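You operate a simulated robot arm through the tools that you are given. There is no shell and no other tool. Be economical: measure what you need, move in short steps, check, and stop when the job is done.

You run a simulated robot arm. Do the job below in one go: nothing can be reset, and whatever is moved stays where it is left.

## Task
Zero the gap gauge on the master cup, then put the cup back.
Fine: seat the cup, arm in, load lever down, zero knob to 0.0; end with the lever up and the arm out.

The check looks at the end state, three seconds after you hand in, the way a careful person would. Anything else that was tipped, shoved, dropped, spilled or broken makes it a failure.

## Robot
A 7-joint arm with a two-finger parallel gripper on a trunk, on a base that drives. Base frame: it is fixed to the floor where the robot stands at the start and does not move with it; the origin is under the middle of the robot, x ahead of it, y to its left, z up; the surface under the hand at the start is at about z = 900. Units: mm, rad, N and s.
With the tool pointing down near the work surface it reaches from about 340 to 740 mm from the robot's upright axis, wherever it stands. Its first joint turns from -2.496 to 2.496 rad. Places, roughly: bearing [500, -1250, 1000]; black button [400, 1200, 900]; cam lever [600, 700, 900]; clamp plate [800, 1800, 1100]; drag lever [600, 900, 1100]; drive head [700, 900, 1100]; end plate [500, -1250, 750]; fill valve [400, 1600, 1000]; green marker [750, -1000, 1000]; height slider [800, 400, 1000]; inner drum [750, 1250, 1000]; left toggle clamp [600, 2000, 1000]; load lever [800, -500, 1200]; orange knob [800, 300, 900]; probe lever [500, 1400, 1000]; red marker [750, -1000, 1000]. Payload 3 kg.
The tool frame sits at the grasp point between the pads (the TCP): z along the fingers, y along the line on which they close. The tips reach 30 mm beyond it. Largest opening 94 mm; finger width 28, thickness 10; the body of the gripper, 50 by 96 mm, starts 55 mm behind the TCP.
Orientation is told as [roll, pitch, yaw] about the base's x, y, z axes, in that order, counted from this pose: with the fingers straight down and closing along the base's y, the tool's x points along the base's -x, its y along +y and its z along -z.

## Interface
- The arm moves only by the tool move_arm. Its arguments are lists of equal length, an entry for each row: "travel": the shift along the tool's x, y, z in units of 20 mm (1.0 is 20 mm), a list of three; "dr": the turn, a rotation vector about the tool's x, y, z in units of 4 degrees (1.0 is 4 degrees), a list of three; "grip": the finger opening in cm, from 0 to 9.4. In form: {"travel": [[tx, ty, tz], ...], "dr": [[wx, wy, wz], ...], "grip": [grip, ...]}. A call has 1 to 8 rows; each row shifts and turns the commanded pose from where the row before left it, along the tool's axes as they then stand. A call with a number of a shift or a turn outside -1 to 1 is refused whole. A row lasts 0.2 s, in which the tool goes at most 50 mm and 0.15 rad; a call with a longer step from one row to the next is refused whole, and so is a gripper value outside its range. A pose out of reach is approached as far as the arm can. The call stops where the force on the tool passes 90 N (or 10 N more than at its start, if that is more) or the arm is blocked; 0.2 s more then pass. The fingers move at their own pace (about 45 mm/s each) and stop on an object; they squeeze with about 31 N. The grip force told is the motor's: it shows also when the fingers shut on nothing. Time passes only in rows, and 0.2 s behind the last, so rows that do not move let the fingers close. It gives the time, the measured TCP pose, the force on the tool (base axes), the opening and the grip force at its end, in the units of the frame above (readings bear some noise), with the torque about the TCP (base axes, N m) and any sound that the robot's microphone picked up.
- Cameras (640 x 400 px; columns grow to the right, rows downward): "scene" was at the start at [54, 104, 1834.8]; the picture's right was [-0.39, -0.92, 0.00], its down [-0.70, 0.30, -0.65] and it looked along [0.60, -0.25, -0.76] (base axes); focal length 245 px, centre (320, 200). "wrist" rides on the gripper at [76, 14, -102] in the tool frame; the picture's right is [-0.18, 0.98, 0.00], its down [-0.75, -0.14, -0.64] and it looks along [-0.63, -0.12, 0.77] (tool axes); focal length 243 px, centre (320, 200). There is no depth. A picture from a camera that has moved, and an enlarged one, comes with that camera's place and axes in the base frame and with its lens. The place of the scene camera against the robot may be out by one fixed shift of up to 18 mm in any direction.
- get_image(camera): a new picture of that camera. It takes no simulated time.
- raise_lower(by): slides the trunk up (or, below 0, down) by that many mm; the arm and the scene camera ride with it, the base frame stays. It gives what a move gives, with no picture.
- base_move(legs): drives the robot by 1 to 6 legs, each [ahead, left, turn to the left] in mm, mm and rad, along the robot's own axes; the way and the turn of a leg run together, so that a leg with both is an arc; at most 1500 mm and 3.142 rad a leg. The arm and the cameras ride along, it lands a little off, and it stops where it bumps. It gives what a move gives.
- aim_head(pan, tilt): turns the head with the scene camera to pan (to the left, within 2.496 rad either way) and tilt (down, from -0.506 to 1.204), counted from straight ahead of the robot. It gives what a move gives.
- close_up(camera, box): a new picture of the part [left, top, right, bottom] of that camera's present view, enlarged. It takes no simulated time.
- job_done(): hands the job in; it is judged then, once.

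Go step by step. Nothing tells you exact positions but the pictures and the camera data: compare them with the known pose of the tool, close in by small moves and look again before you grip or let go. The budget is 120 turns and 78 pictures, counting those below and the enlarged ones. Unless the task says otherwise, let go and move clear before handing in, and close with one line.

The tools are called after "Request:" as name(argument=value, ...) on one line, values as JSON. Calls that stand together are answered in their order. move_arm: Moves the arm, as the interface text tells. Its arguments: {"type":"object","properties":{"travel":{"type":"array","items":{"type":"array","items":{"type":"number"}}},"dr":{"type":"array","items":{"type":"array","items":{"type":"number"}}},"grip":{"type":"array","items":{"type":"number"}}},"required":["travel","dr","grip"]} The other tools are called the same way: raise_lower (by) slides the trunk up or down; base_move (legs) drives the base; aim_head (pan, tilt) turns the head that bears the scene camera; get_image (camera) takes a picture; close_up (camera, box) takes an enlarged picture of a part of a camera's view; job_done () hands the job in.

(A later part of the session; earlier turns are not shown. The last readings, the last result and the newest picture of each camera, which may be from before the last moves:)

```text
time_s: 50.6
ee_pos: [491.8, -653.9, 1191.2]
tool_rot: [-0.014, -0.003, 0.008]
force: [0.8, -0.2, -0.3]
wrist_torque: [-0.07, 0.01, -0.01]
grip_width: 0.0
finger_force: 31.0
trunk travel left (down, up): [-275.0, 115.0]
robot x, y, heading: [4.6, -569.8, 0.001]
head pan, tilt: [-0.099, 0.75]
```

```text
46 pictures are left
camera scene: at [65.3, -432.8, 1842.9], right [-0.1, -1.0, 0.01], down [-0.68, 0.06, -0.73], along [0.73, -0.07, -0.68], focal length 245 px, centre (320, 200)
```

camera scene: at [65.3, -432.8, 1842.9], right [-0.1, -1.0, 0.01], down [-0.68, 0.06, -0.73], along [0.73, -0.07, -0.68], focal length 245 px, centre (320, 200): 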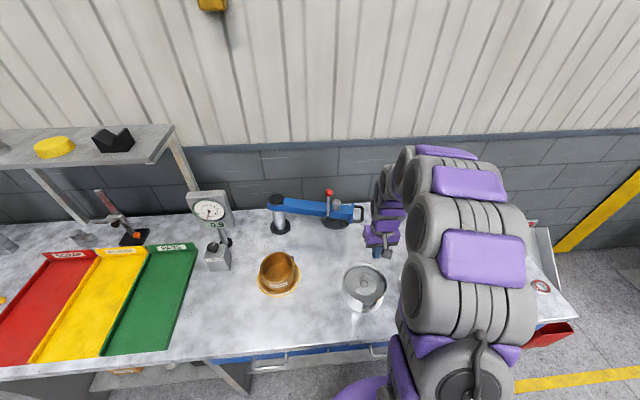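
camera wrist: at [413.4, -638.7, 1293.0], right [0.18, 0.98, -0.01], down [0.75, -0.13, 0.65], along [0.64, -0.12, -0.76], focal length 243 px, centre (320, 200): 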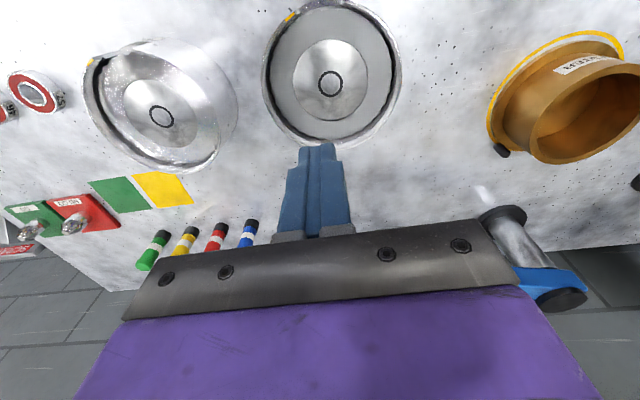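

A clear view of arm and handle from the scene camera. I zoom on it.

Request:
close_up(camera="scene", box=[255, 170, 385, 250])

```text
4.92 times, centred on (320, 210) of scene
camera zoom: at [65.3, -432.8, 1842.9], right [-0.1, -1.0, 0.01], down [-0.68, 0.06, -0.73], along [0.73, -0.07, -0.68], focal length 1204 px, centre (320, 151)
```

zoom: 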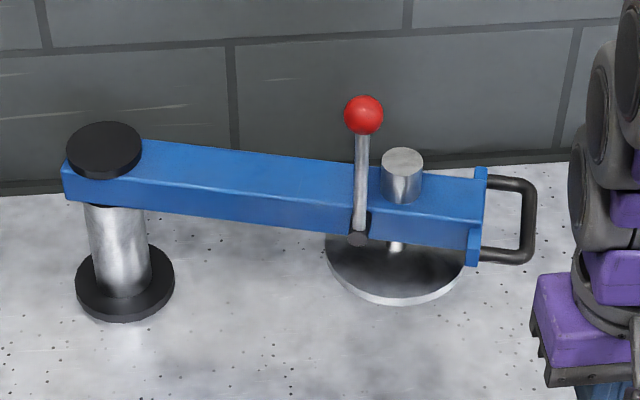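

The handle is a large horizontal loop, hole about [765,-669, ~1070]. That's at the limit of reach, so I check clearance between base and bench before moving ahead.

Request:
aim_head(pan=0.3, tilt=1.2)

Request:
get_image(camera="scene")

```text
time_s: 51.5
ee_pos: [489.4, -656.7, 1189.5]
tool_rot: [-0.01, -0.003, 0.009]
force: [0.2, 0.0, 0.9]
wrist_torque: [-0.02, 0.0, 0.0]
grip_width: 0.1
finger_force: 30.9
trunk travel left (down, up): [-275.0, 115.0]
robot x, y, heading: [-0.1, -575.5, 0.004]
head pan, tilt: [0.3, 1.201]
```

```text
44 pictures are left
camera scene: at [36.2, -412.8, 1811.4], right [0.3, -0.95, 0.0], down [-0.89, -0.28, -0.36], along [0.34, 0.1, -0.93], focal length 245 px, centre (320, 200)
```

scene: 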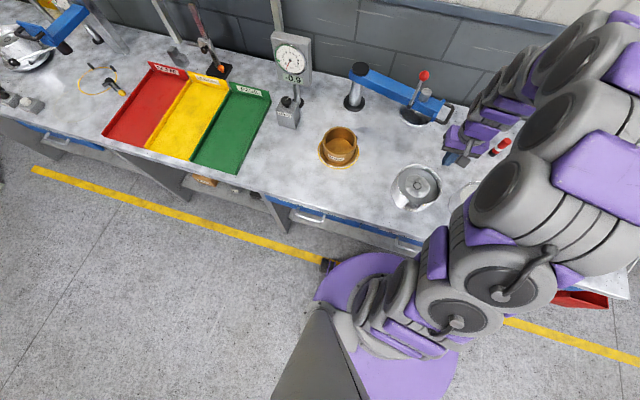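

Base front is close to the bench, so I won't drive ahead; I'll tilt the fingers outward for reach instead. First I advance the hand at height and look.

Request:
aim_head(pan=-0.1, tilt=0.75)

Request:
move_arm(travel=[[-1, 0, -0.8], [-1, 0, -0.5], [-1, 0, 0], [-1, 0, 0], [-1, 0, 0], [-1, 0, 0], [-1, -0.5, 0]], dr=[[0, -1, 0], [0, -1, 0], [0, -1, 0], [0, -1, 0], [0, -1, 0], [0, 0, 0], [0, 0, 0]], grip=[0, 0, 0, 0, 0, 0, 0])

Request:
get_image(camera="wrist")

Request:
close_up(camera="scene", box=[255, 130, 435, 250])

```text
time_s: 52.4
ee_pos: [490.3, -659.9, 1190.2]
tool_rot: [-0.008, -0.006, 0.006]
force: [0.3, 1.3, -0.2]
wrist_torque: [-0.02, -0.02, 0.01]
grip_width: 0.2
finger_force: 31.1
trunk travel left (down, up): [-275.0, 115.0]
robot x, y, heading: [0.0, -573.5, -0.001]
head pan, tilt: [-0.099, 0.75]
```

```text
time_s: 54.0
ee_pos: [626.0, -672.6, 1244.2]
tool_rot: [-0.006, -0.356, 0.008]
force: [-0.3, -0.3, -0.3]
wrist_torque: [0.01, 0.01, -0.05]
grip_width: 0.1
finger_force: 30.5
trunk travel left (down, up): [-275.0, 115.0]
robot x, y, heading: [0.7, -572.0, 0.002]
head pan, tilt: [-0.099, 0.75]
```

```text
43 pictures are left
camera wrist: at [519.4, -659.0, 1314.4], right [0.17, 0.98, 0.06], down [0.49, -0.13, 0.86], along [0.86, -0.12, -0.5], focal length 243 px, centre (320, 200)
```

wrist: 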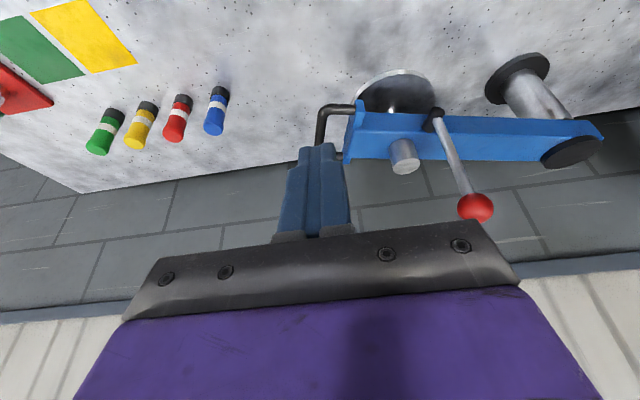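

```text
3.33 times, centred on (345, 190) of scene
camera zoom: at [66.6, -448.1, 1843.9], right [-0.1, -1.0, 0.0], down [-0.68, 0.07, -0.73], along [0.73, -0.07, -0.68], focal length 816 px, centre (237, 233)
```

zoom: 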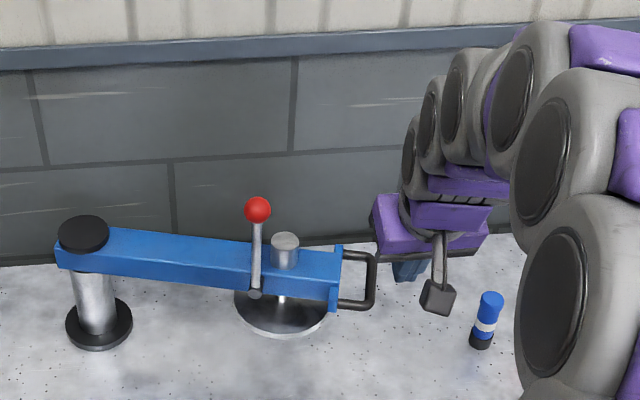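

Handle hole lies around [767,-666,1060], outer bar about y = -684. I go to a stand-off along the tilted tool axis, fingers open 38 mm to straddle the bar.

Request:
move_arm(travel=[[-0.75, -0.1, 0.9], [-0.75, -0.1, 1], [-0.75, -0.1, 1], [-0.7, -0.1, 1], [0, -0.1, 1], [0, 0, 1]], dr=[[0, 0, 0], [0, 0, 0], [0, 0, 0], [0, 0, 0], [0, 0, 0], [0, 0, 0]], grip=[3.8, 3.8, 3.8, 3.8, 3.8, 3.8])

Request:
close_up(camera="wrist", box=[200, 60, 440, 260])

Request:
close_up(camera="scene", box=[295, 160, 415, 250])

```text
time_s: 55.4
ee_pos: [722.4, -682.0, 1153.2]
tool_rot: [-0.007, -0.352, 0.007]
force: [0.7, 0.1, 0.6]
wrist_torque: [0.02, -0.01, -0.01]
grip_width: 38.0
finger_force: 0.0
trunk travel left (down, up): [-275.0, 115.0]
robot x, y, heading: [3.7, -574.6, 0.005]
head pan, tilt: [-0.099, 0.75]
```

```text
2.00 times, centred on (320, 160) of wrist
camera zoom: at [615.2, -668.0, 1223.4], right [0.17, 0.98, 0.06], down [0.49, -0.13, 0.86], along [0.86, -0.12, -0.5], focal length 485 px, centre (320, 280)
```

zoom: 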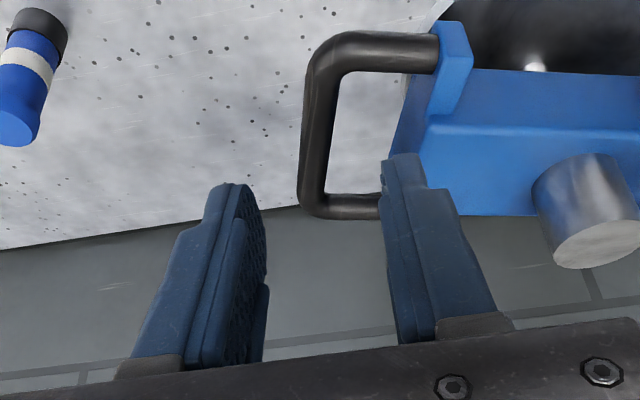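

```text
4.44 times, centred on (355, 205) of scene
camera zoom: at [68.2, -447.5, 1843.8], right [-0.1, -1.0, 0.0], down [-0.68, 0.07, -0.73], along [0.73, -0.07, -0.68], focal length 1087 px, centre (164, 178)
```

zoom: 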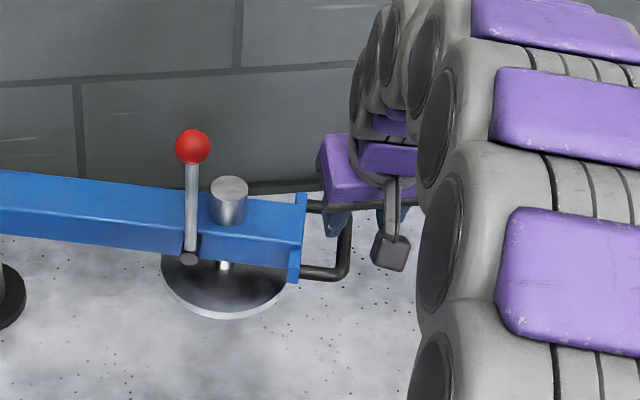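

Geometry confirmed: bar at x=760 lies at y≈-684. I go in along the tool axis about 97 mm, then check.

Request:
move_arm(travel=[[0, -0.05, 1], [0, -0.05, 1], [0, 0, 1], [0, 0, 1], [0, 0, 0.85], [0, 0, 0]], dr=[[0, 0, 0], [0, 0, 0], [0, 0, 0], [0, 0, 0], [0, 0, 0], [0, 0, 0]], grip=[3.8, 3.8, 3.8, 3.8, 3.8, 3.8])

Request:
close_up(camera="wrist", box=[200, 60, 440, 260])

```text
time_s: 56.8
ee_pos: [756.0, -684.7, 1063.4]
tool_rot: [-0.005, -0.355, 0.01]
force: [0.9, -0.5, -0.9]
wrist_torque: [0.0, 0.0, -0.02]
grip_width: 38.1
finger_force: 0.0
trunk travel left (down, up): [-275.0, 115.0]
robot x, y, heading: [2.0, -575.2, 0.005]
head pan, tilt: [-0.099, 0.75]
```

```text
2.00 times, centred on (320, 160) of wrist
camera zoom: at [648.5, -671.1, 1133.4], right [0.17, 0.98, 0.06], down [0.48, -0.13, 0.86], along [0.86, -0.12, -0.5], focal length 485 px, centre (320, 280)
```

zoom: 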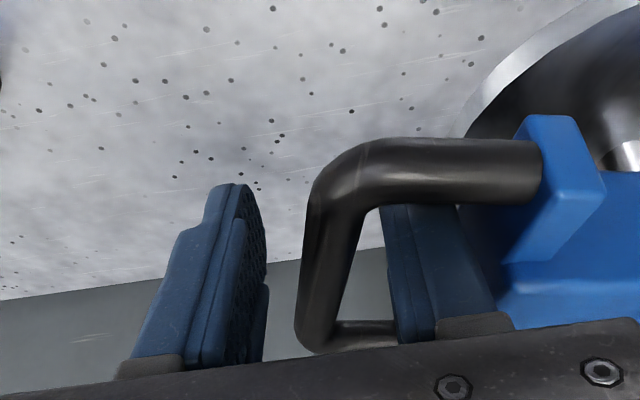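

The inner finger is in the loop with the bar between the fingers. I start swinging the arm along its arc with matching yaw, a few rows first.

Request:
move_arm(travel=[[0.898, 0.313, -0.334], [0.898, 0.313, -0.334], [0.898, 0.313, -0.334], [0, 0, 0]], dr=[[0.261, 0, 0.703], [0.261, 0, 0.703], [0.261, 0, 0.703], [0, 0, 0]], grip=[3.8, 3.8, 3.8, 3.8])

Request:
close_up(camera="wrist", box=[200, 60, 440, 260])

```text
time_s: 57.8
ee_pos: [698.8, -663.4, 1062.5]
tool_rot: [-0.006, -0.352, -0.149]
force: [0.7, 0.6, 0.0]
wrist_torque: [0.04, -0.03, 0.01]
grip_width: 38.3
finger_force: 0.0
trunk travel left (down, up): [-275.0, 115.0]
robot x, y, heading: [2.5, -577.1, 0.002]
head pan, tilt: [-0.099, 0.75]
```

```text
2.00 times, centred on (320, 160) of wrist
camera zoom: at [595.1, -632.1, 1132.9], right [0.32, 0.95, 0.06], down [0.46, -0.21, 0.86], along [0.83, -0.25, -0.5], focal length 485 px, centre (320, 280)
```

zoom: 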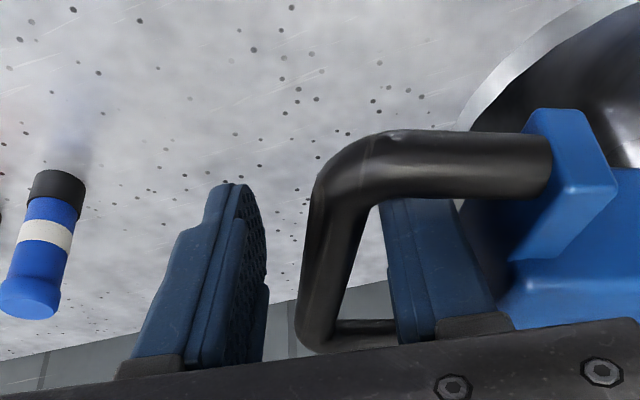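

Swings freely. I continue along the arc.

Request:
move_arm(travel=[[0.898, 0.313, -0.334], [0.898, 0.313, -0.334], [0.898, 0.313, -0.334], [0.898, 0.313, -0.334], [0.898, 0.313, -0.334], [0.898, 0.313, -0.334], [0.898, 0.313, -0.334], [0.898, 0.313, -0.334]], dr=[[0.261, 0, 0.703], [0.261, 0, 0.703], [0.261, 0, 0.703], [0.261, 0, 0.703], [0.261, 0, 0.703], [0.261, 0, 0.703], [0.261, 0, 0.703], [0.261, 0, 0.703]], grip=[3.8, 3.8, 3.8, 3.8, 3.8, 3.8, 3.8, 3.8])

Request:
get_image(camera="wrist")

Request:
close_up(camera="scene", box=[220, 150, 420, 300])

```text
time_s: 59.6
ee_pos: [571.0, -563.5, 1062.7]
tool_rot: [-0.008, -0.358, -0.567]
force: [0.7, -1.6, 1.0]
wrist_torque: [0.08, -0.05, -0.07]
grip_width: 37.8
finger_force: 0.0
trunk travel left (down, up): [-275.0, 115.0]
robot x, y, heading: [4.6, -573.2, 0.005]
head pan, tilt: [-0.099, 0.75]
```

```text
37 pictures are left
camera wrist: at [488.7, -493.3, 1133.1], right [0.68, 0.74, 0.06], down [0.33, -0.37, 0.87], along [0.66, -0.57, -0.49], focal length 243 px, centre (320, 200)
```

wrist: 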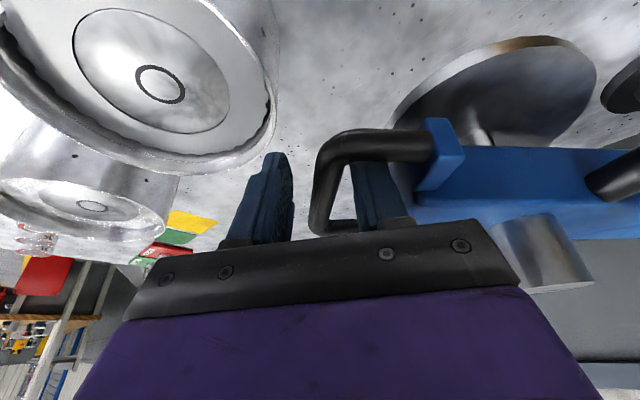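

```text
2.67 times, centred on (320, 225) of scene
camera zoom: at [65.3, -444.1, 1843.6], right [-0.1, -1.0, 0.0], down [-0.68, 0.06, -0.73], along [0.73, -0.07, -0.68], focal length 652 px, centre (320, 133)
```

zoom: 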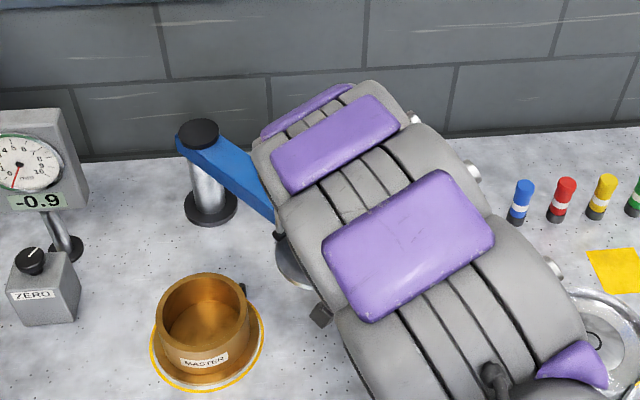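

About 40° remain. I go three rows further and check the disc's clearance over the cup.

Request:
move_arm(travel=[[0.898, 0.313, -0.334], [0.898, 0.313, -0.334], [0.898, 0.313, -0.334], [0.898, 0.313, -0.334], [0, 0, 0]], dr=[[0.261, 0, 0.703], [0.261, 0, 0.703], [0.261, 0, 0.703], [0.261, 0, 0.703], [0, 0, 0]], grip=[3.8, 3.8, 3.8, 3.8, 3.8])

Request:
get_image(camera="wrist")

Request:
close_up(camera="scene", box=[220, 170, 360, 300])

```text
time_s: 60.8
ee_pos: [525.0, -500.2, 1062.1]
tool_rot: [-0.008, -0.361, -0.776]
force: [2.5, 1.5, -1.5]
wrist_torque: [0.03, -0.05, -0.04]
grip_width: 39.4
finger_force: 1.9
trunk travel left (down, up): [-275.0, 115.0]
robot x, y, heading: [0.1, -573.2, 0.004]
head pan, tilt: [-0.099, 0.75]
```

```text
35 pictures are left
camera wrist: at [458.7, -412.7, 1131.5], right [0.81, 0.58, 0.06], down [0.25, -0.43, 0.87], along [0.53, -0.69, -0.5], focal length 243 px, centre (320, 200)
```

wrist: 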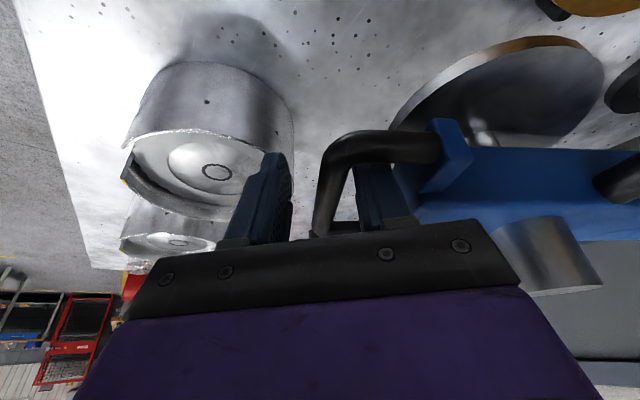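

```text
3.08 times, centred on (290, 235) of scene
camera zoom: at [66.2, -442.5, 1843.5], right [-0.1, -1.0, 0.0], down [-0.68, 0.06, -0.73], along [0.73, -0.07, -0.68], focal length 753 px, centre (412, 92)
```

zoom: 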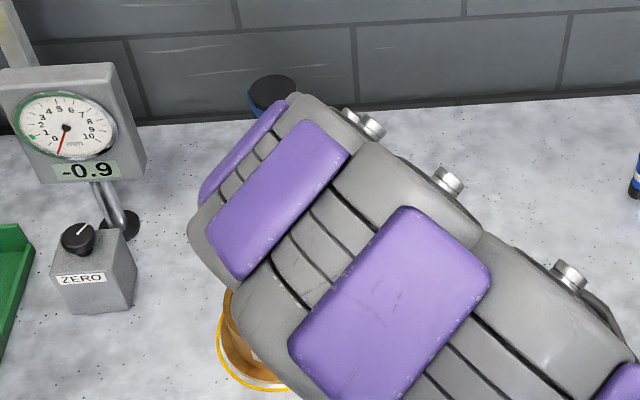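

Small contact forces only; continuing toward the stop in small batches.

Request:
move_arm(travel=[[0.898, 0.313, -0.334], [0.898, 0.313, -0.334], [0.898, 0.313, -0.334], [0, 0, 0]], dr=[[0.261, 0, 0.703], [0.261, 0, 0.703], [0.261, 0, 0.703], [0, 0, 0]], grip=[3.8, 3.8, 3.8, 3.8])

Request:
get_image(camera="wrist")

```text
time_s: 61.8
ee_pos: [500.3, -443.5, 1062.1]
tool_rot: [-0.008, -0.359, -0.933]
force: [3.0, 1.2, -0.3]
wrist_torque: [-0.04, 0.02, -0.02]
grip_width: 39.8
finger_force: 1.5
trunk travel left (down, up): [-275.0, 115.0]
robot x, y, heading: [5.3, -573.5, 0.003]
head pan, tilt: [-0.099, 0.75]
```

```text
33 pictures are left
camera wrist: at [448.5, -347.9, 1131.1], right [0.89, 0.44, 0.06], down [0.17, -0.47, 0.87], along [0.41, -0.77, -0.49], focal length 243 px, centre (320, 200)
```

wrist: 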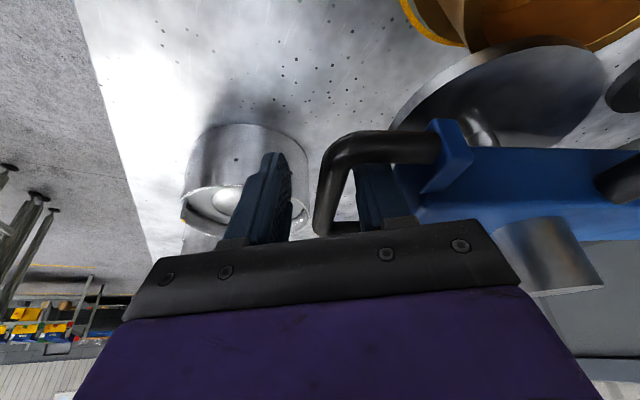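

Request:
move_arm(travel=[[0.898, 0.42, -0.334], [0.898, 0.42, -0.334], [0.898, 0.34, -0.334], [0, 0, 0]], dr=[[0.261, 0, 0.703], [0.261, 0, 0.703], [0.261, 0, 0.703], [0, 0, 0]], grip=[3.8, 3.8, 3.8, 3.8])

Request:
move_arm(travel=[[0.898, 0.313, -0.334], [0, 0, 0]], dr=[[0.261, 0, 0.703], [0, 0, 0]], grip=[3.8, 3.8])

Request:
get_image(camera="wrist")

Request:
close_up(camera="scene", box=[180, 170, 360, 310])

```text
time_s: 62.8
ee_pos: [489.0, -381.1, 1060.6]
tool_rot: [-0.003, -0.361, -1.091]
force: [0.0, -0.5, 0.1]
wrist_torque: [0.03, -0.02, 0.0]
grip_width: 38.0
finger_force: 0.1
trunk travel left (down, up): [-275.0, 115.0]
robot x, y, heading: [1.0, -575.4, 0.004]
head pan, tilt: [-0.099, 0.75]
```

```text
time_s: 63.4
ee_pos: [484.0, -363.0, 1061.3]
tool_rot: [-0.004, -0.361, -1.146]
force: [0.7, 0.1, 0.5]
wrist_torque: [0.01, -0.02, -0.03]
grip_width: 38.2
finger_force: 0.1
trunk travel left (down, up): [-275.0, 115.0]
robot x, y, heading: [0.5, -571.1, 0.005]
head pan, tilt: [-0.099, 0.75]
```

```text
32 pictures are left
camera wrist: at [453.8, -258.3, 1131.1], right [0.97, 0.25, 0.06], down [0.07, -0.49, 0.87], along [0.25, -0.83, -0.49], focal length 243 px, centre (320, 200)
```

wrist: 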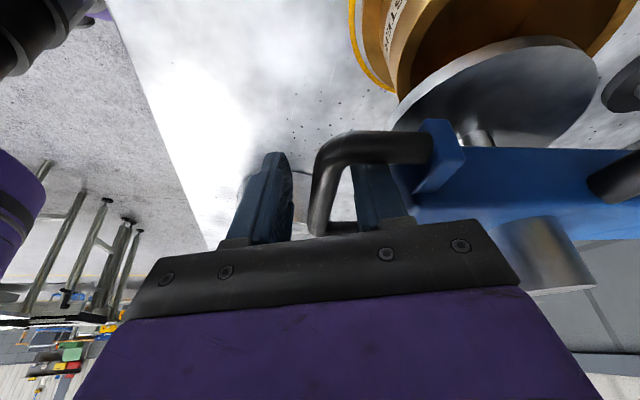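

```text
2.86 times, centred on (270, 240) of scene
camera zoom: at [65.2, -443.4, 1843.6], right [-0.1, -1.0, 0.0], down [-0.68, 0.06, -0.73], along [0.73, -0.07, -0.68], focal length 699 px, centre (463, 86)
```

zoom: 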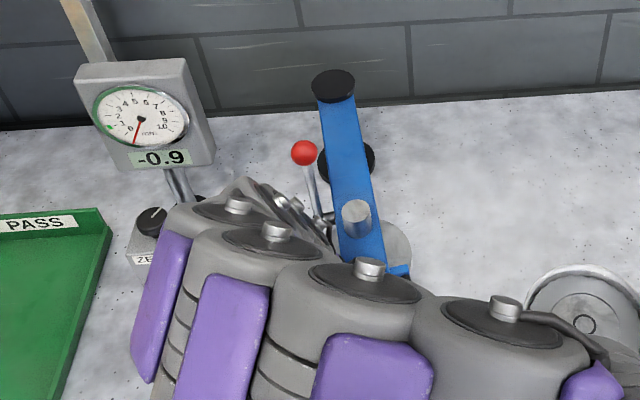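

Nearly in. A couple more small steps to find the stop.

Request:
move_arm(travel=[[0.898, 0.313, -0.334], [0.45, 0.16, -0.167], [0, 0, 0]], dr=[[0.261, 0, 0.703], [0.13, 0, 0.35], [0, 0, 0]], grip=[3.8, 3.8, 3.8])

Request:
move_arm(travel=[[0.45, 0.16, -0.167], [0, 0, 0]], dr=[[0.13, 0, 0.35], [0, 0, 0]], grip=[3.8, 3.8])

Request:
move_arm(travel=[[0.3, 0.1, -0.11], [0, 0, 0]], dr=[[0.07, 0, 0.18], [0, 0, 0]], grip=[3.8, 3.8])

Request:
get_image(camera="wrist")

```text
time_s: 64.2
ee_pos: [482.4, -332.8, 1061.5]
tool_rot: [-0.003, -0.361, -1.222]
force: [-0.4, -0.1, -0.6]
wrist_torque: [0.02, 0.0, 0.01]
grip_width: 37.9
finger_force: 0.2
trunk travel left (down, up): [-275.0, 115.0]
robot x, y, heading: [-3.6, -576.5, 0.003]
head pan, tilt: [-0.099, 0.75]
```

```text
time_s: 64.8
ee_pos: [482.8, -323.2, 1061.0]
tool_rot: [-0.002, -0.363, -1.25]
force: [-0.3, -0.2, 0.1]
wrist_torque: [0.0, -0.01, 0.02]
grip_width: 37.9
finger_force: 0.0
trunk travel left (down, up): [-275.0, 115.0]
robot x, y, heading: [1.2, -576.0, 0.006]
head pan, tilt: [-0.099, 0.75]
```

```text
time_s: 65.4
ee_pos: [483.2, -316.4, 1061.6]
tool_rot: [-0.004, -0.361, -1.262]
force: [0.1, -0.5, -0.3]
wrist_torque: [-0.01, -0.02, 0.01]
grip_width: 38.0
finger_force: 0.0
trunk travel left (down, up): [-275.0, 115.0]
robot x, y, heading: [-1.1, -574.7, 0.004]
head pan, tilt: [-0.099, 0.75]
```

```text
30 pictures are left
camera wrist: at [463.6, -208.4, 1130.8], right [0.99, 0.13, 0.06], down [0.01, -0.5, 0.87], along [0.15, -0.86, -0.49], focal length 243 px, centre (320, 200)
```

wrist: 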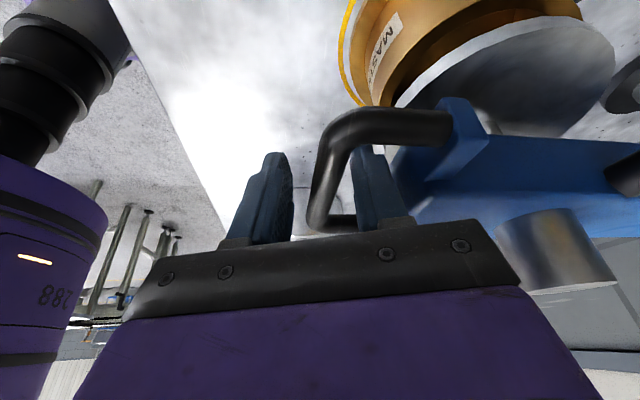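

The arm seems to have drifted ahead of the finger, perhaps into its stop. I follow a bit further to feel it.

Request:
move_arm(travel=[[0.4, 0.14, -0.15], [0, 0, 0]], dr=[[0.1, 0, 0.26], [0, 0, 0]], grip=[3.8, 3.8])

Request:
move_arm(travel=[[0.3, 0.1, -0.11], [0, 0, 0]], dr=[[0.07, 0, 0.18], [0, 0, 0]], grip=[3.8, 3.8])

Request:
get_image(camera="wrist")

```text
time_s: 66.0
ee_pos: [482.7, -306.7, 1060.1]
tool_rot: [-0.003, -0.361, -1.281]
force: [0.2, 0.4, 0.3]
wrist_torque: [0.0, 0.0, 0.03]
grip_width: 38.1
finger_force: 0.1
trunk travel left (down, up): [-275.0, 115.0]
robot x, y, heading: [1.4, -574.7, 0.004]
head pan, tilt: [-0.099, 0.75]
```

```text
time_s: 66.6
ee_pos: [482.4, -302.7, 1061.6]
tool_rot: [-0.005, -0.361, -1.296]
force: [1.3, -9.8, 1.8]
wrist_torque: [0.05, -0.08, -0.3]
grip_width: 37.4
finger_force: 0.2
trunk travel left (down, up): [-275.0, 115.0]
robot x, y, heading: [-0.8, -575.5, 0.002]
head pan, tilt: [-0.099, 0.75]
```

```text
29 pictures are left
camera wrist: at [467.0, -194.8, 1130.6], right [0.99, 0.1, 0.06], down [0.0, -0.5, 0.87], along [0.12, -0.86, -0.49], focal length 243 px, centre (320, 200)
```

wrist: 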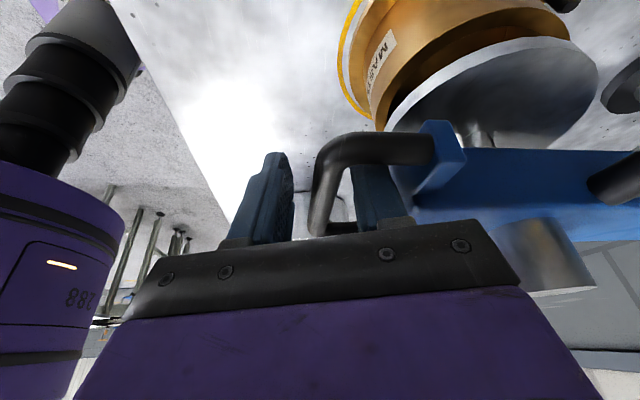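

At the stop (10 N push): the arm is in. I back off slightly and withdraw along the finger axis.

Request:
move_arm(travel=[[-0.2, -0.05, 0.07], [0, 0, -0.7], [0, 0, -1], [0, 0, -1], [0, 0, -1], [0, 0, -1], [0, 0, -1], [0, 0, -1]], dr=[[0, 0, 0], [0, 0, 0], [0, 0, 0], [0, 0, 0], [0, 0, 0], [0, 0, 0], [0, 0, 0], [0, 0, 0]], grip=[3.8, 3.8, 3.8, 3.8, 3.8, 3.8, 3.8, 3.8])

Request:
move_arm(travel=[[0, 0, -1], [0, 0, -1], [0, 0, -1], [0, 0, -1]], dr=[[-0.261, 0, -0.703], [-0.261, 0, -0.703], [-0.261, 0, -0.703], [-0.261, 0, -0.703]], grip=[3.8, 3, 2, 0])

Request:
get_image(camera="wrist")

Request:
close_up(camera="scene", box=[180, 150, 360, 310])

```text
time_s: 68.4
ee_pos: [467.7, -258.7, 1185.6]
tool_rot: [-0.007, -0.362, -1.295]
force: [0.2, 0.9, 0.2]
wrist_torque: [-0.01, 0.03, -0.02]
grip_width: 37.9
finger_force: 0.1
trunk travel left (down, up): [-275.0, 115.0]
robot x, y, heading: [-3.0, -572.4, 0.003]
head pan, tilt: [-0.099, 0.75]
```

```text
time_s: 69.4
ee_pos: [460.1, -231.5, 1261.6]
tool_rot: [-0.003, -0.362, -1.084]
force: [-0.3, 1.0, -0.6]
wrist_torque: [-0.02, -0.01, 0.02]
grip_width: 0.1
finger_force: 11.6
trunk travel left (down, up): [-275.0, 115.0]
robot x, y, heading: [2.1, -574.2, 0.003]
head pan, tilt: [-0.099, 0.75]
```

```text
28 pictures are left
camera wrist: at [422.0, -129.4, 1331.1], right [0.95, 0.31, 0.06], down [0.1, -0.49, 0.87], along [0.29, -0.82, -0.49], focal length 243 px, centre (320, 200)
```

wrist: 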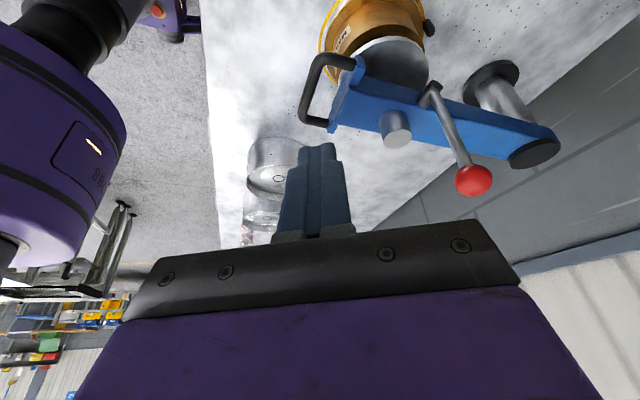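

```text
2.50 times, centred on (270, 230) of scene
camera zoom: at [64.2, -441.7, 1843.5], right [-0.1, -1.0, 0.0], down [-0.68, 0.06, -0.73], along [0.73, -0.07, -0.68], focal length 612 px, centre (445, 125)
```

zoom: 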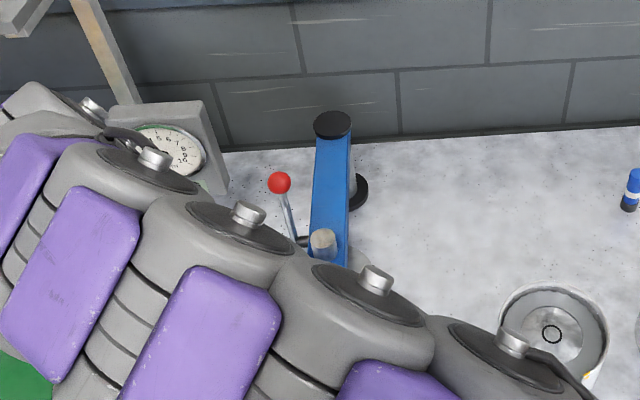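

The arm sits over the cup; the load lever stands upright at about x≈650, y≈-283, ball z≈1195. I drive left to face lever and knob, and straighten the hand.

Request:
base_move(legs=[[0, 400, 0]])

Request:
move_arm(travel=[[0, 0, 0], [0, 0, 0], [0, 0, 0], [0, 0, 0], [0, 0, 0], [0, 0, 0], [0, 0, 0], [0, 0, 0]], dr=[[-0.349, 0, -0.937], [-0.349, 0, -0.937], [-0.349, 0, -0.937], [-0.349, 0, -0.937], [-0.349, 0, -0.937], [-0.349, 0, -0.937], [-0.349, 0, -0.937], [-0.349, 0, -0.937]], grip=[0, 0, 0, 0, 0, 0, 0, 0])

Request:
move_arm(travel=[[0, 0, 0], [0, 0, 0], [0, 0, 0], [0, 0, 0], [0, 0, 0], [0, 0, 0], [0, 0, 0], [0, 0, 0]], dr=[[-0.349, 0, -0.937], [-0.349, 0, -0.937], [-0.349, 0, -0.937], [-0.349, 0, -0.937], [-0.349, 0, -0.937], [-0.349, 0, -0.937], [-0.349, 0, -0.937], [-0.175, 0, -0.47]], grip=[0, 0, 0, 0, 0, 0, 0, 0])

Request:
move_arm(travel=[[0, -1, 0], [0, -1, 0], [0, -1, 0], [0, -1, 0], [0, -1, 0], [0, -1, 0], [0, -1, 0], [0, -1, 0]], dr=[[0, 1, 0], [0, 1, 0], [0, 1, 0], [0, 1, 0], [0, 1, 0], [0, 0, 0], [0, 0, 0], [0, 0, 0]], grip=[0, 0, 0, 0, 0, 0, 0, 0])

```text
time_s: 71.9
ee_pos: [456.8, 169.6, 1260.9]
tool_rot: [-0.008, -0.361, -1.083]
force: [0.2, -0.6, 0.1]
wrist_torque: [-0.01, 0.0, 0.01]
grip_width: 0.0
finger_force: 31.0
trunk travel left (down, up): [-275.0, 115.0]
robot x, y, heading: [2.1, -169.7, 0.006]
head pan, tilt: [-0.099, 0.75]
```

```text
time_s: 73.7
ee_pos: [456.3, 168.1, 1261.6]
tool_rot: [-0.007, -0.355, -0.524]
force: [-0.1, -0.5, 0.8]
wrist_torque: [-0.04, 0.01, 0.01]
grip_width: 0.0
finger_force: 30.8
trunk travel left (down, up): [-275.0, 115.0]
robot x, y, heading: [-1.1, -174.0, 0.005]
head pan, tilt: [-0.099, 0.75]
```

```text
time_s: 75.5
ee_pos: [456.2, 168.9, 1261.1]
tool_rot: [-0.004, -0.354, -0.002]
force: [0.4, -0.5, 0.2]
wrist_torque: [0.02, -0.01, -0.03]
grip_width: 0.1
finger_force: 31.4
trunk travel left (down, up): [-275.0, 115.0]
robot x, y, heading: [2.1, -172.1, 0.004]
head pan, tilt: [-0.099, 0.75]
```

```text
time_s: 77.3
ee_pos: [454.1, 7.0, 1261.0]
tool_rot: [-0.003, -0.005, -0.003]
force: [0.2, -0.3, 0.7]
wrist_torque: [0.0, 0.03, 0.0]
grip_width: 0.0
finger_force: 31.1
trunk travel left (down, up): [-275.0, 115.0]
robot x, y, heading: [-5.0, -176.0, 0.004]
head pan, tilt: [-0.099, 0.75]
```

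Request:
aim_head(pan=-0.3, tilt=0.7)

Request:
get_image(camera="scene")

Request:
get_image(camera="wrist")

```text
time_s: 78.0
ee_pos: [454.8, 10.2, 1262.2]
tool_rot: [-0.006, -0.005, -0.002]
force: [0.5, 1.0, -0.2]
wrist_torque: [-0.03, 0.02, -0.02]
grip_width: 0.0
finger_force: 31.6
trunk travel left (down, up): [-275.0, 115.0]
robot x, y, heading: [2.3, -173.7, 0.004]
head pan, tilt: [-0.3, 0.7]
```

```text
26 pictures are left
camera scene: at [62.0, -59.8, 1847.9], right [-0.29, -0.96, 0.0], down [-0.62, 0.19, -0.76], along [0.73, -0.22, -0.65], focal length 245 px, centre (320, 200)
```

scene: 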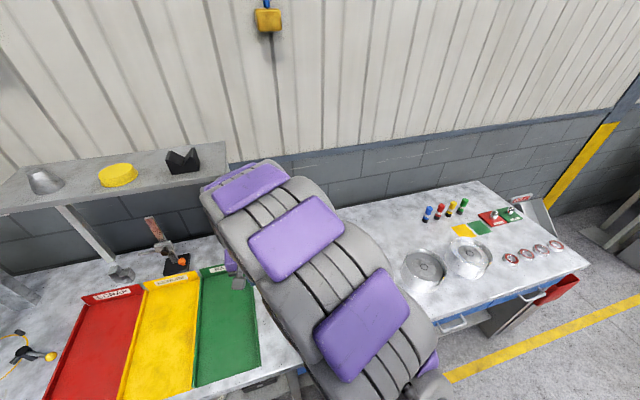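

```text
25 pictures are left
camera wrist: at [379.0, 24.2, 1364.1], right [0.19, 0.98, 0.0], down [0.75, -0.14, 0.65], along [0.63, -0.12, -0.76], focal length 243 px, centre (320, 200)
```

wrist: 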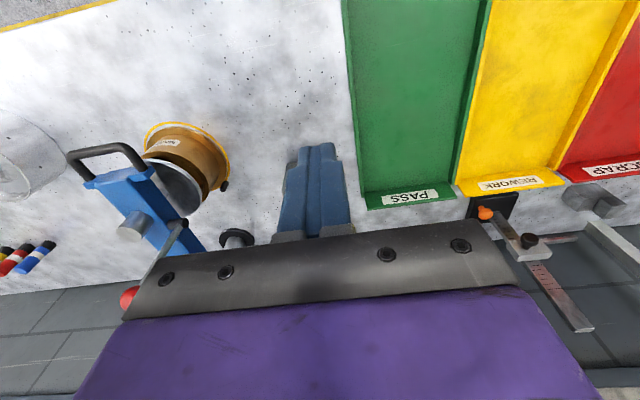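

The lever's ball is about [640,-283,1198]. I move over it with fingers open 60 mm and will verify before gripping.

Request:
move_arm(travel=[[-0.6, -0.97, -0.5], [-0.6, -0.97, -0.5], [-0.6, -0.97, 0], [-0.6, -0.97, 0], [-0.6, -0.97, 0], [-0.6, -0.97, 0], [-0.6, -0.97, 0], [-0.6, -0.97, 0]], dr=[[0, 0, 0], [0, 0, 0], [0, 0, 0], [0, 0, 0], [0, 0, 0], [0, 0, 0], [0, 0, 0], [0, 0, 0]], grip=[6, 6, 6, 6, 6, 6, 6, 6])

Request:
move_arm(travel=[[-0.4, -1, 0], [-0.4, -1, 0], [-0.4, -1, 0], [-0.4, -1, 0], [-0.4, -1, 0], [-0.4, -1, 0], [-0.4, -0.7, 0], [0, 0, 0]], dr=[[0, 0, 0], [0, 0, 0], [0, 0, 0], [0, 0, 0], [0, 0, 0], [0, 0, 0], [0, 0, 0], [0, 0, 0]], grip=[6, 6, 6, 6, 6, 6, 6, 6])

Request:
get_image(camera="wrist")

Request:
get_image(camera="scene")

```text
time_s: 79.8
ee_pos: [551.6, -148.0, 1282.7]
tool_rot: [-0.004, -0.005, -0.002]
force: [-0.7, 0.2, 1.1]
wrist_torque: [0.0, 0.0, 0.01]
grip_width: 59.9
finger_force: 0.0
trunk travel left (down, up): [-275.0, 115.0]
robot x, y, heading: [-2.6, -173.5, 0.005]
head pan, tilt: [-0.3, 0.7]
```

```text
time_s: 81.6
ee_pos: [607.3, -283.0, 1284.3]
tool_rot: [-0.003, -0.006, -0.002]
force: [0.0, -0.4, 0.3]
wrist_torque: [0.05, 0.0, -0.02]
grip_width: 60.0
finger_force: 0.0
trunk travel left (down, up): [-275.0, 115.0]
robot x, y, heading: [-3.9, -174.9, 0.004]
head pan, tilt: [-0.3, 0.7]
```

```text
24 pictures are left
camera wrist: at [530.5, -267.9, 1387.5], right [0.19, 0.98, 0.0], down [0.75, -0.14, 0.65], along [0.63, -0.12, -0.76], focal length 243 px, centre (320, 200)
```

wrist: 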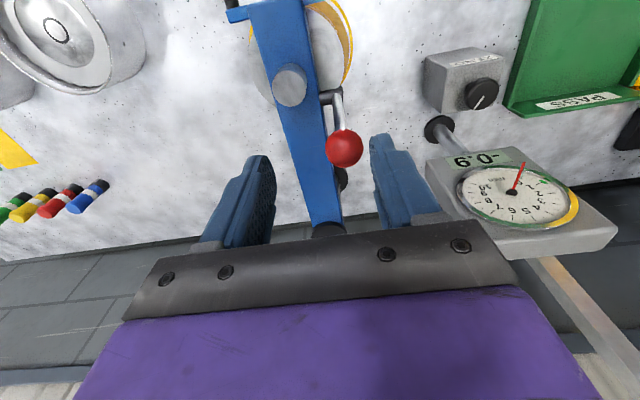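

```text
23 pictures are left
camera scene: at [62.9, -63.4, 1848.1], right [-0.29, -0.96, 0.0], down [-0.62, 0.19, -0.76], along [0.73, -0.22, -0.65], focal length 245 px, centre (320, 200)
```

scene: 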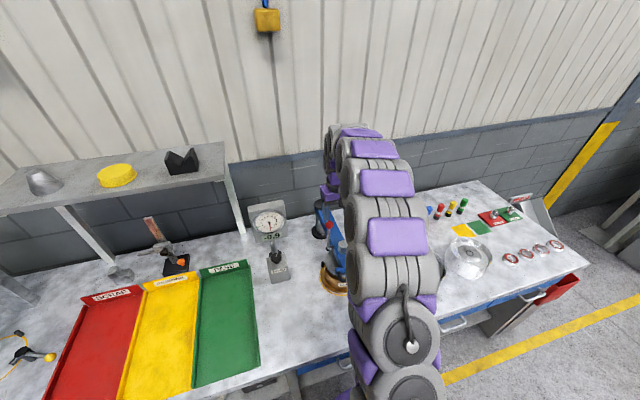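

The wrist view shows the lever ball at about [635,-266,1195], and the display. I centre over the ball, descend and grip it.

Request:
move_arm(travel=[[-0.7, 0.45, 0], [-0.7, 0.4, 0.3], [0, 0, 1], [0, 0, 1], [0, 0, 1], [0, 0, 1], [0, 0, 0]], dr=[[0, 0, 0], [0, 0, 0], [0, 0, 0], [0, 0, 0], [0, 0, 0], [0, 0, 0], [0, 0, 0]], grip=[6, 6, 6, 6, 6, 6, 6])

Request:
get_image(camera="wrist")

```text
time_s: 83.2
ee_pos: [636.1, -267.1, 1199.5]
tool_rot: [-0.003, -0.006, -0.001]
force: [-0.1, 0.0, 0.0]
wrist_torque: [0.04, -0.04, -0.01]
grip_width: 60.0
finger_force: 0.1
trunk travel left (down, up): [-275.0, 115.0]
robot x, y, heading: [-1.2, -174.2, 0.004]
head pan, tilt: [-0.3, 0.7]
```

```text
22 pictures are left
camera wrist: at [559.3, -251.4, 1301.9], right [0.19, 0.98, 0.0], down [0.75, -0.14, 0.65], along [0.64, -0.12, -0.76], focal length 243 px, centre (320, 200)
```

wrist: 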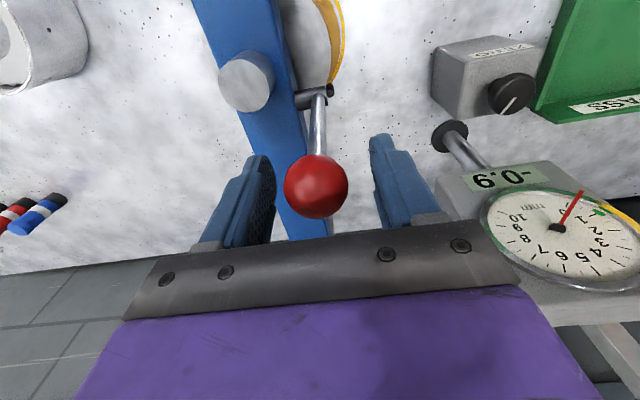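

Ball is centred between the pads. I close on it and try pulling it toward the robot a few mm.

Request:
move_arm(travel=[[0, 0, 0], [0, 0, 0], [0, 0, 0], [0, 0, 0]], dr=[[0, 0, 0], [0, 0, 0], [0, 0, 0], [0, 0, 0]], grip=[4, 2, 2, 2])

Request:
move_arm(travel=[[0.3, 0, 0], [0.3, 0, 0], [0, 0, 0]], dr=[[0, 0, 0], [0, 0, 0], [0, 0, 0]], grip=[2, 2, 2])

```text
time_s: 84.2
ee_pos: [636.5, -267.0, 1198.7]
tool_rot: [-0.003, -0.007, -0.002]
force: [-0.7, -1.2, -0.2]
wrist_torque: [0.01, 0.02, -0.03]
grip_width: 35.1
finger_force: 44.9
trunk travel left (down, up): [-275.0, 115.0]
robot x, y, heading: [0.6, -168.9, 0.001]
head pan, tilt: [-0.3, 0.7]
```

```text
time_s: 85.0
ee_pos: [624.8, -268.3, 1198.3]
tool_rot: [-0.002, -0.005, -0.001]
force: [13.0, -2.6, -0.6]
wrist_torque: [-0.02, -1.09, -0.02]
grip_width: 31.3
finger_force: 45.0
trunk travel left (down, up): [-275.0, 115.0]
robot x, y, heading: [-0.3, -174.3, 0.006]
head pan, tilt: [-0.3, 0.7]
```

Request:
get_image(camera="wrist")

```text
21 pictures are left
camera wrist: at [549.2, -252.4, 1300.8], right [0.19, 0.98, 0.0], down [0.75, -0.14, 0.65], along [0.64, -0.12, -0.76], focal length 243 px, centre (320, 200)
```

wrist: 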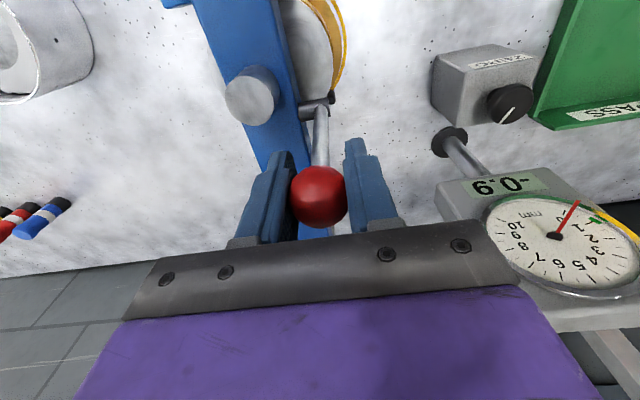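

The lever resists that way (13 N, pads slipping). I try the other direction.

Request:
move_arm(travel=[[-0.3, 0, 0], [-0.3, 0, 0], [-0.3, 0, 0], [-0.3, 0, 0], [0, 0, 0]], dr=[[0, 0, 0], [0, 0, 0], [0, 0, 0], [0, 0, 0], [0, 0, 0]], grip=[2, 2, 2, 2, 2])

Request:
get_image(camera="wrist")

```text
time_s: 86.2
ee_pos: [653.5, -266.8, 1204.1]
tool_rot: [-0.004, -0.032, -0.003]
force: [0.0, -1.4, 1.5]
wrist_torque: [0.11, 0.03, 0.01]
grip_width: 26.7
finger_force: 2.7
trunk travel left (down, up): [-275.0, 115.0]
robot x, y, heading: [-1.2, -176.0, 0.005]
head pan, tilt: [-0.3, 0.7]
```

```text
20 pictures are left
camera wrist: at [574.3, -251.8, 1304.6], right [0.19, 0.98, 0.0], down [0.73, -0.14, 0.67], along [0.65, -0.12, -0.75], focal length 243 px, centre (320, 200)
```

wrist: 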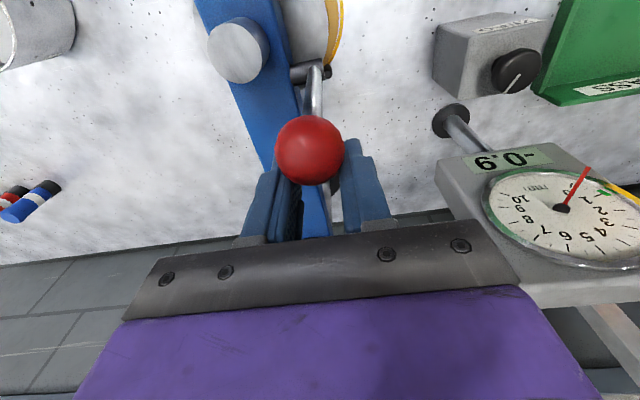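

The lever hasn't moved either way; the ball just slipped out of the pads. I go behind it with closed fingers and pull positively toward the robot.

Request:
move_arm(travel=[[-0.6, 0, 0.2], [-0.6, 0, 0], [0, 0, 0], [0, 0, 0], [0, 0, 0]], dr=[[0, 0, 0], [0, 0, 0], [0, 0, 0], [0, 0, 0], [0, 0, 0]], grip=[3, 3, 1, 0, 0])

Request:
move_arm(travel=[[0.3, 0, 0], [0.3, 0, 0], [0.3, 0, 0], [0.2, 0, 0], [0, 0, 0]], dr=[[0, 0, 0], [0, 0, 0], [0, 0, 0], [0, 0, 0], [0, 0, 0]], grip=[0, 0, 0, 0, 0])

```text
time_s: 87.4
ee_pos: [671.8, -266.0, 1196.1]
tool_rot: [-0.004, -0.004, -0.003]
force: [-0.7, 0.6, 0.2]
wrist_torque: [0.02, 0.0, -0.01]
grip_width: 0.0
finger_force: 31.2
trunk travel left (down, up): [-275.0, 115.0]
robot x, y, heading: [-1.2, -174.4, 0.004]
head pan, tilt: [-0.3, 0.7]
```

```text
time_s: 88.6
ee_pos: [648.6, -265.9, 1193.6]
tool_rot: [-0.003, -0.004, -0.001]
force: [3.2, -0.7, -0.7]
wrist_torque: [0.03, 0.02, 0.03]
grip_width: 0.0
finger_force: 31.0
trunk travel left (down, up): [-275.0, 115.0]
robot x, y, heading: [-3.3, -171.6, 0.006]
head pan, tilt: [-0.3, 0.7]
```

It moves this way with only 3 N. I continue along the lever's arc.

Request:
move_arm(travel=[[0.38, 0, 0], [0.65, 0, 0.1], [0.6, 0, 0.15], [0.6, 0, 0.25], [0.53, 0, 0.28], [0, 0, 0]], dr=[[0, 0, 0], [0, 0, 0], [0, 0, 0], [0, 0, 0], [0, 0, 0], [0, 0, 0]], grip=[0, 0, 0, 0, 0, 0])

Request:
get_image(camera="wrist")

```text
time_s: 90.0
ee_pos: [593.1, -266.1, 1177.5]
tool_rot: [-0.003, -0.002, -0.004]
force: [0.7, 0.0, 0.1]
wrist_torque: [0.03, 0.01, -0.01]
grip_width: 0.0
finger_force: 31.4
trunk travel left (down, up): [-275.0, 115.0]
robot x, y, heading: [-1.8, -172.6, 0.002]
head pan, tilt: [-0.3, 0.7]
```

```text
19 pictures are left
camera wrist: at [517.8, -251.1, 1280.7], right [0.19, 0.98, 0.0], down [0.75, -0.14, 0.65], along [0.63, -0.12, -0.76], focal length 243 px, centre (320, 200)
```

wrist: 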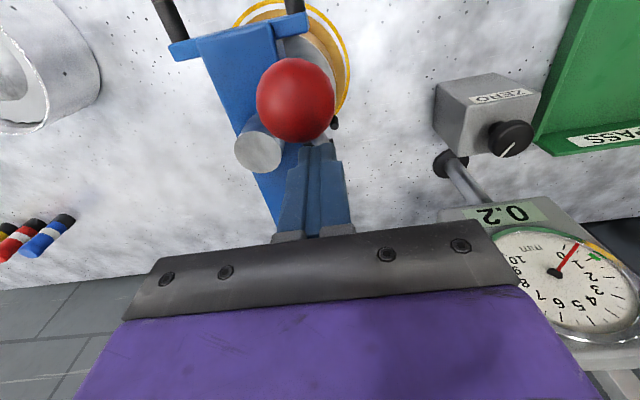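

The display already changed to 0.2, and the lever is falling ahead of my finger. I follow it down.

Request:
move_arm(travel=[[0.6, 0, 0.4], [0.6, 0, 0.4], [0.5, 0, 0.5], [0, 0, 0]], dr=[[0, 0, 0], [0, 0, 0], [0, 0, 0], [0, 0, 0]], grip=[0, 0, 0, 0])

Request:
get_image(camera="wrist")

```text
time_s: 91.0
ee_pos: [559.9, -266.3, 1152.8]
tool_rot: [-0.002, -0.006, -0.003]
force: [-0.3, 0.2, -0.1]
wrist_torque: [0.01, 0.03, 0.01]
grip_width: 0.0
finger_force: 30.6
trunk travel left (down, up): [-275.0, 115.0]
robot x, y, heading: [6.2, -172.8, 0.002]
head pan, tilt: [-0.3, 0.7]
```

```text
18 pictures are left
camera wrist: at [484.0, -251.2, 1254.7], right [0.19, 0.98, 0.0], down [0.75, -0.14, 0.65], along [0.63, -0.12, -0.76], focal length 243 px, centre (320, 200)
```

wrist: 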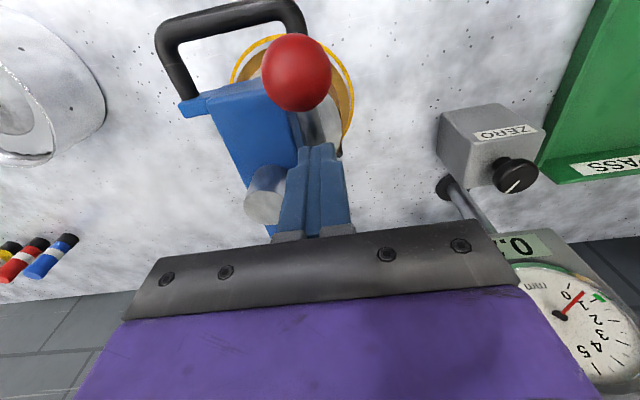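

The lever continues down by itself. I rise and go over the ball to press it fully down.

Request:
move_arm(travel=[[0, 0, -1], [0, 0, -1], [0.8, 0, 0], [0.8, 0, 0], [0.8, 0, 0], [0.5, 0, 0], [0, 0, 0]], dr=[[0, 0, 0], [0, 0, 0], [0, 0, 0], [0, 0, 0], [0, 0, 0], [0, 0, 0], [0, 0, 0]], grip=[0, 0, 0, 0, 0, 0, 0])

Request:
get_image(camera="wrist")

```text
time_s: 92.6
ee_pos: [501.8, -267.2, 1192.4]
tool_rot: [-0.002, -0.005, -0.002]
force: [0.3, 0.6, -0.1]
wrist_torque: [-0.01, 0.0, 0.0]
grip_width: 0.0
finger_force: 31.3
trunk travel left (down, up): [-275.0, 115.0]
robot x, y, heading: [-0.1, -173.7, 0.003]
head pan, tilt: [-0.3, 0.7]
```

```text
17 pictures are left
camera wrist: at [425.7, -251.2, 1294.9], right [0.19, 0.98, 0.0], down [0.75, -0.14, 0.65], along [0.63, -0.12, -0.76], focal length 243 px, centre (320, 200)
```

wrist: 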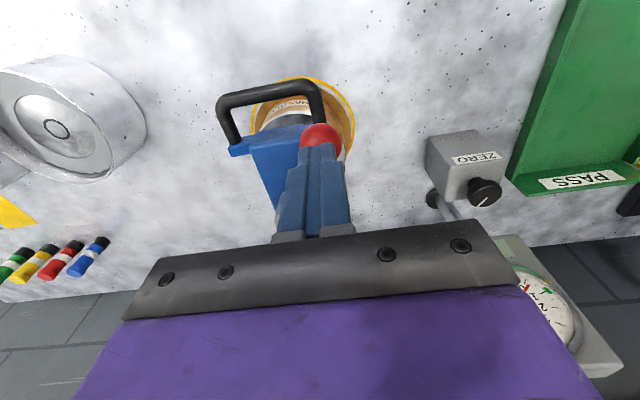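

Ball rests at about [509,-267,1130]. I press down gently to see whether that's its end.

Request:
move_arm(travel=[[-0.3, 0, 0.4], [0, 0, 0.2], [0, 0, 0.2], [0, 0, 0]], dr=[[0, 0, 0], [0, 0, 0], [0, 0, 0], [0, 0, 0]], grip=[0, 0, 0, 0])

Request:
move_arm(travel=[[0, 0, 0.2], [0, 0, 0.2], [0, 0, 0]], dr=[[0, 0, 0], [0, 0, 0], [0, 0, 0]], grip=[0, 0, 0])

```text
time_s: 93.6
ee_pos: [507.8, -266.6, 1175.6]
tool_rot: [-0.002, -0.006, -0.003]
force: [0.3, -0.5, 0.5]
wrist_torque: [0.02, 0.0, -0.02]
grip_width: 0.0
finger_force: 31.0
trunk travel left (down, up): [-275.0, 115.0]
robot x, y, heading: [-2.4, -170.5, 0.007]
head pan, tilt: [-0.3, 0.7]
```

```text
time_s: 94.4
ee_pos: [508.6, -266.9, 1167.2]
tool_rot: [-0.005, -0.005, -0.003]
force: [-0.8, 0.2, 0.2]
wrist_torque: [-0.01, 0.01, -0.01]
grip_width: 0.3
finger_force: 31.3
trunk travel left (down, up): [-275.0, 115.0]
robot x, y, heading: [-2.3, -171.2, 0.011]
head pan, tilt: [-0.3, 0.7]
```

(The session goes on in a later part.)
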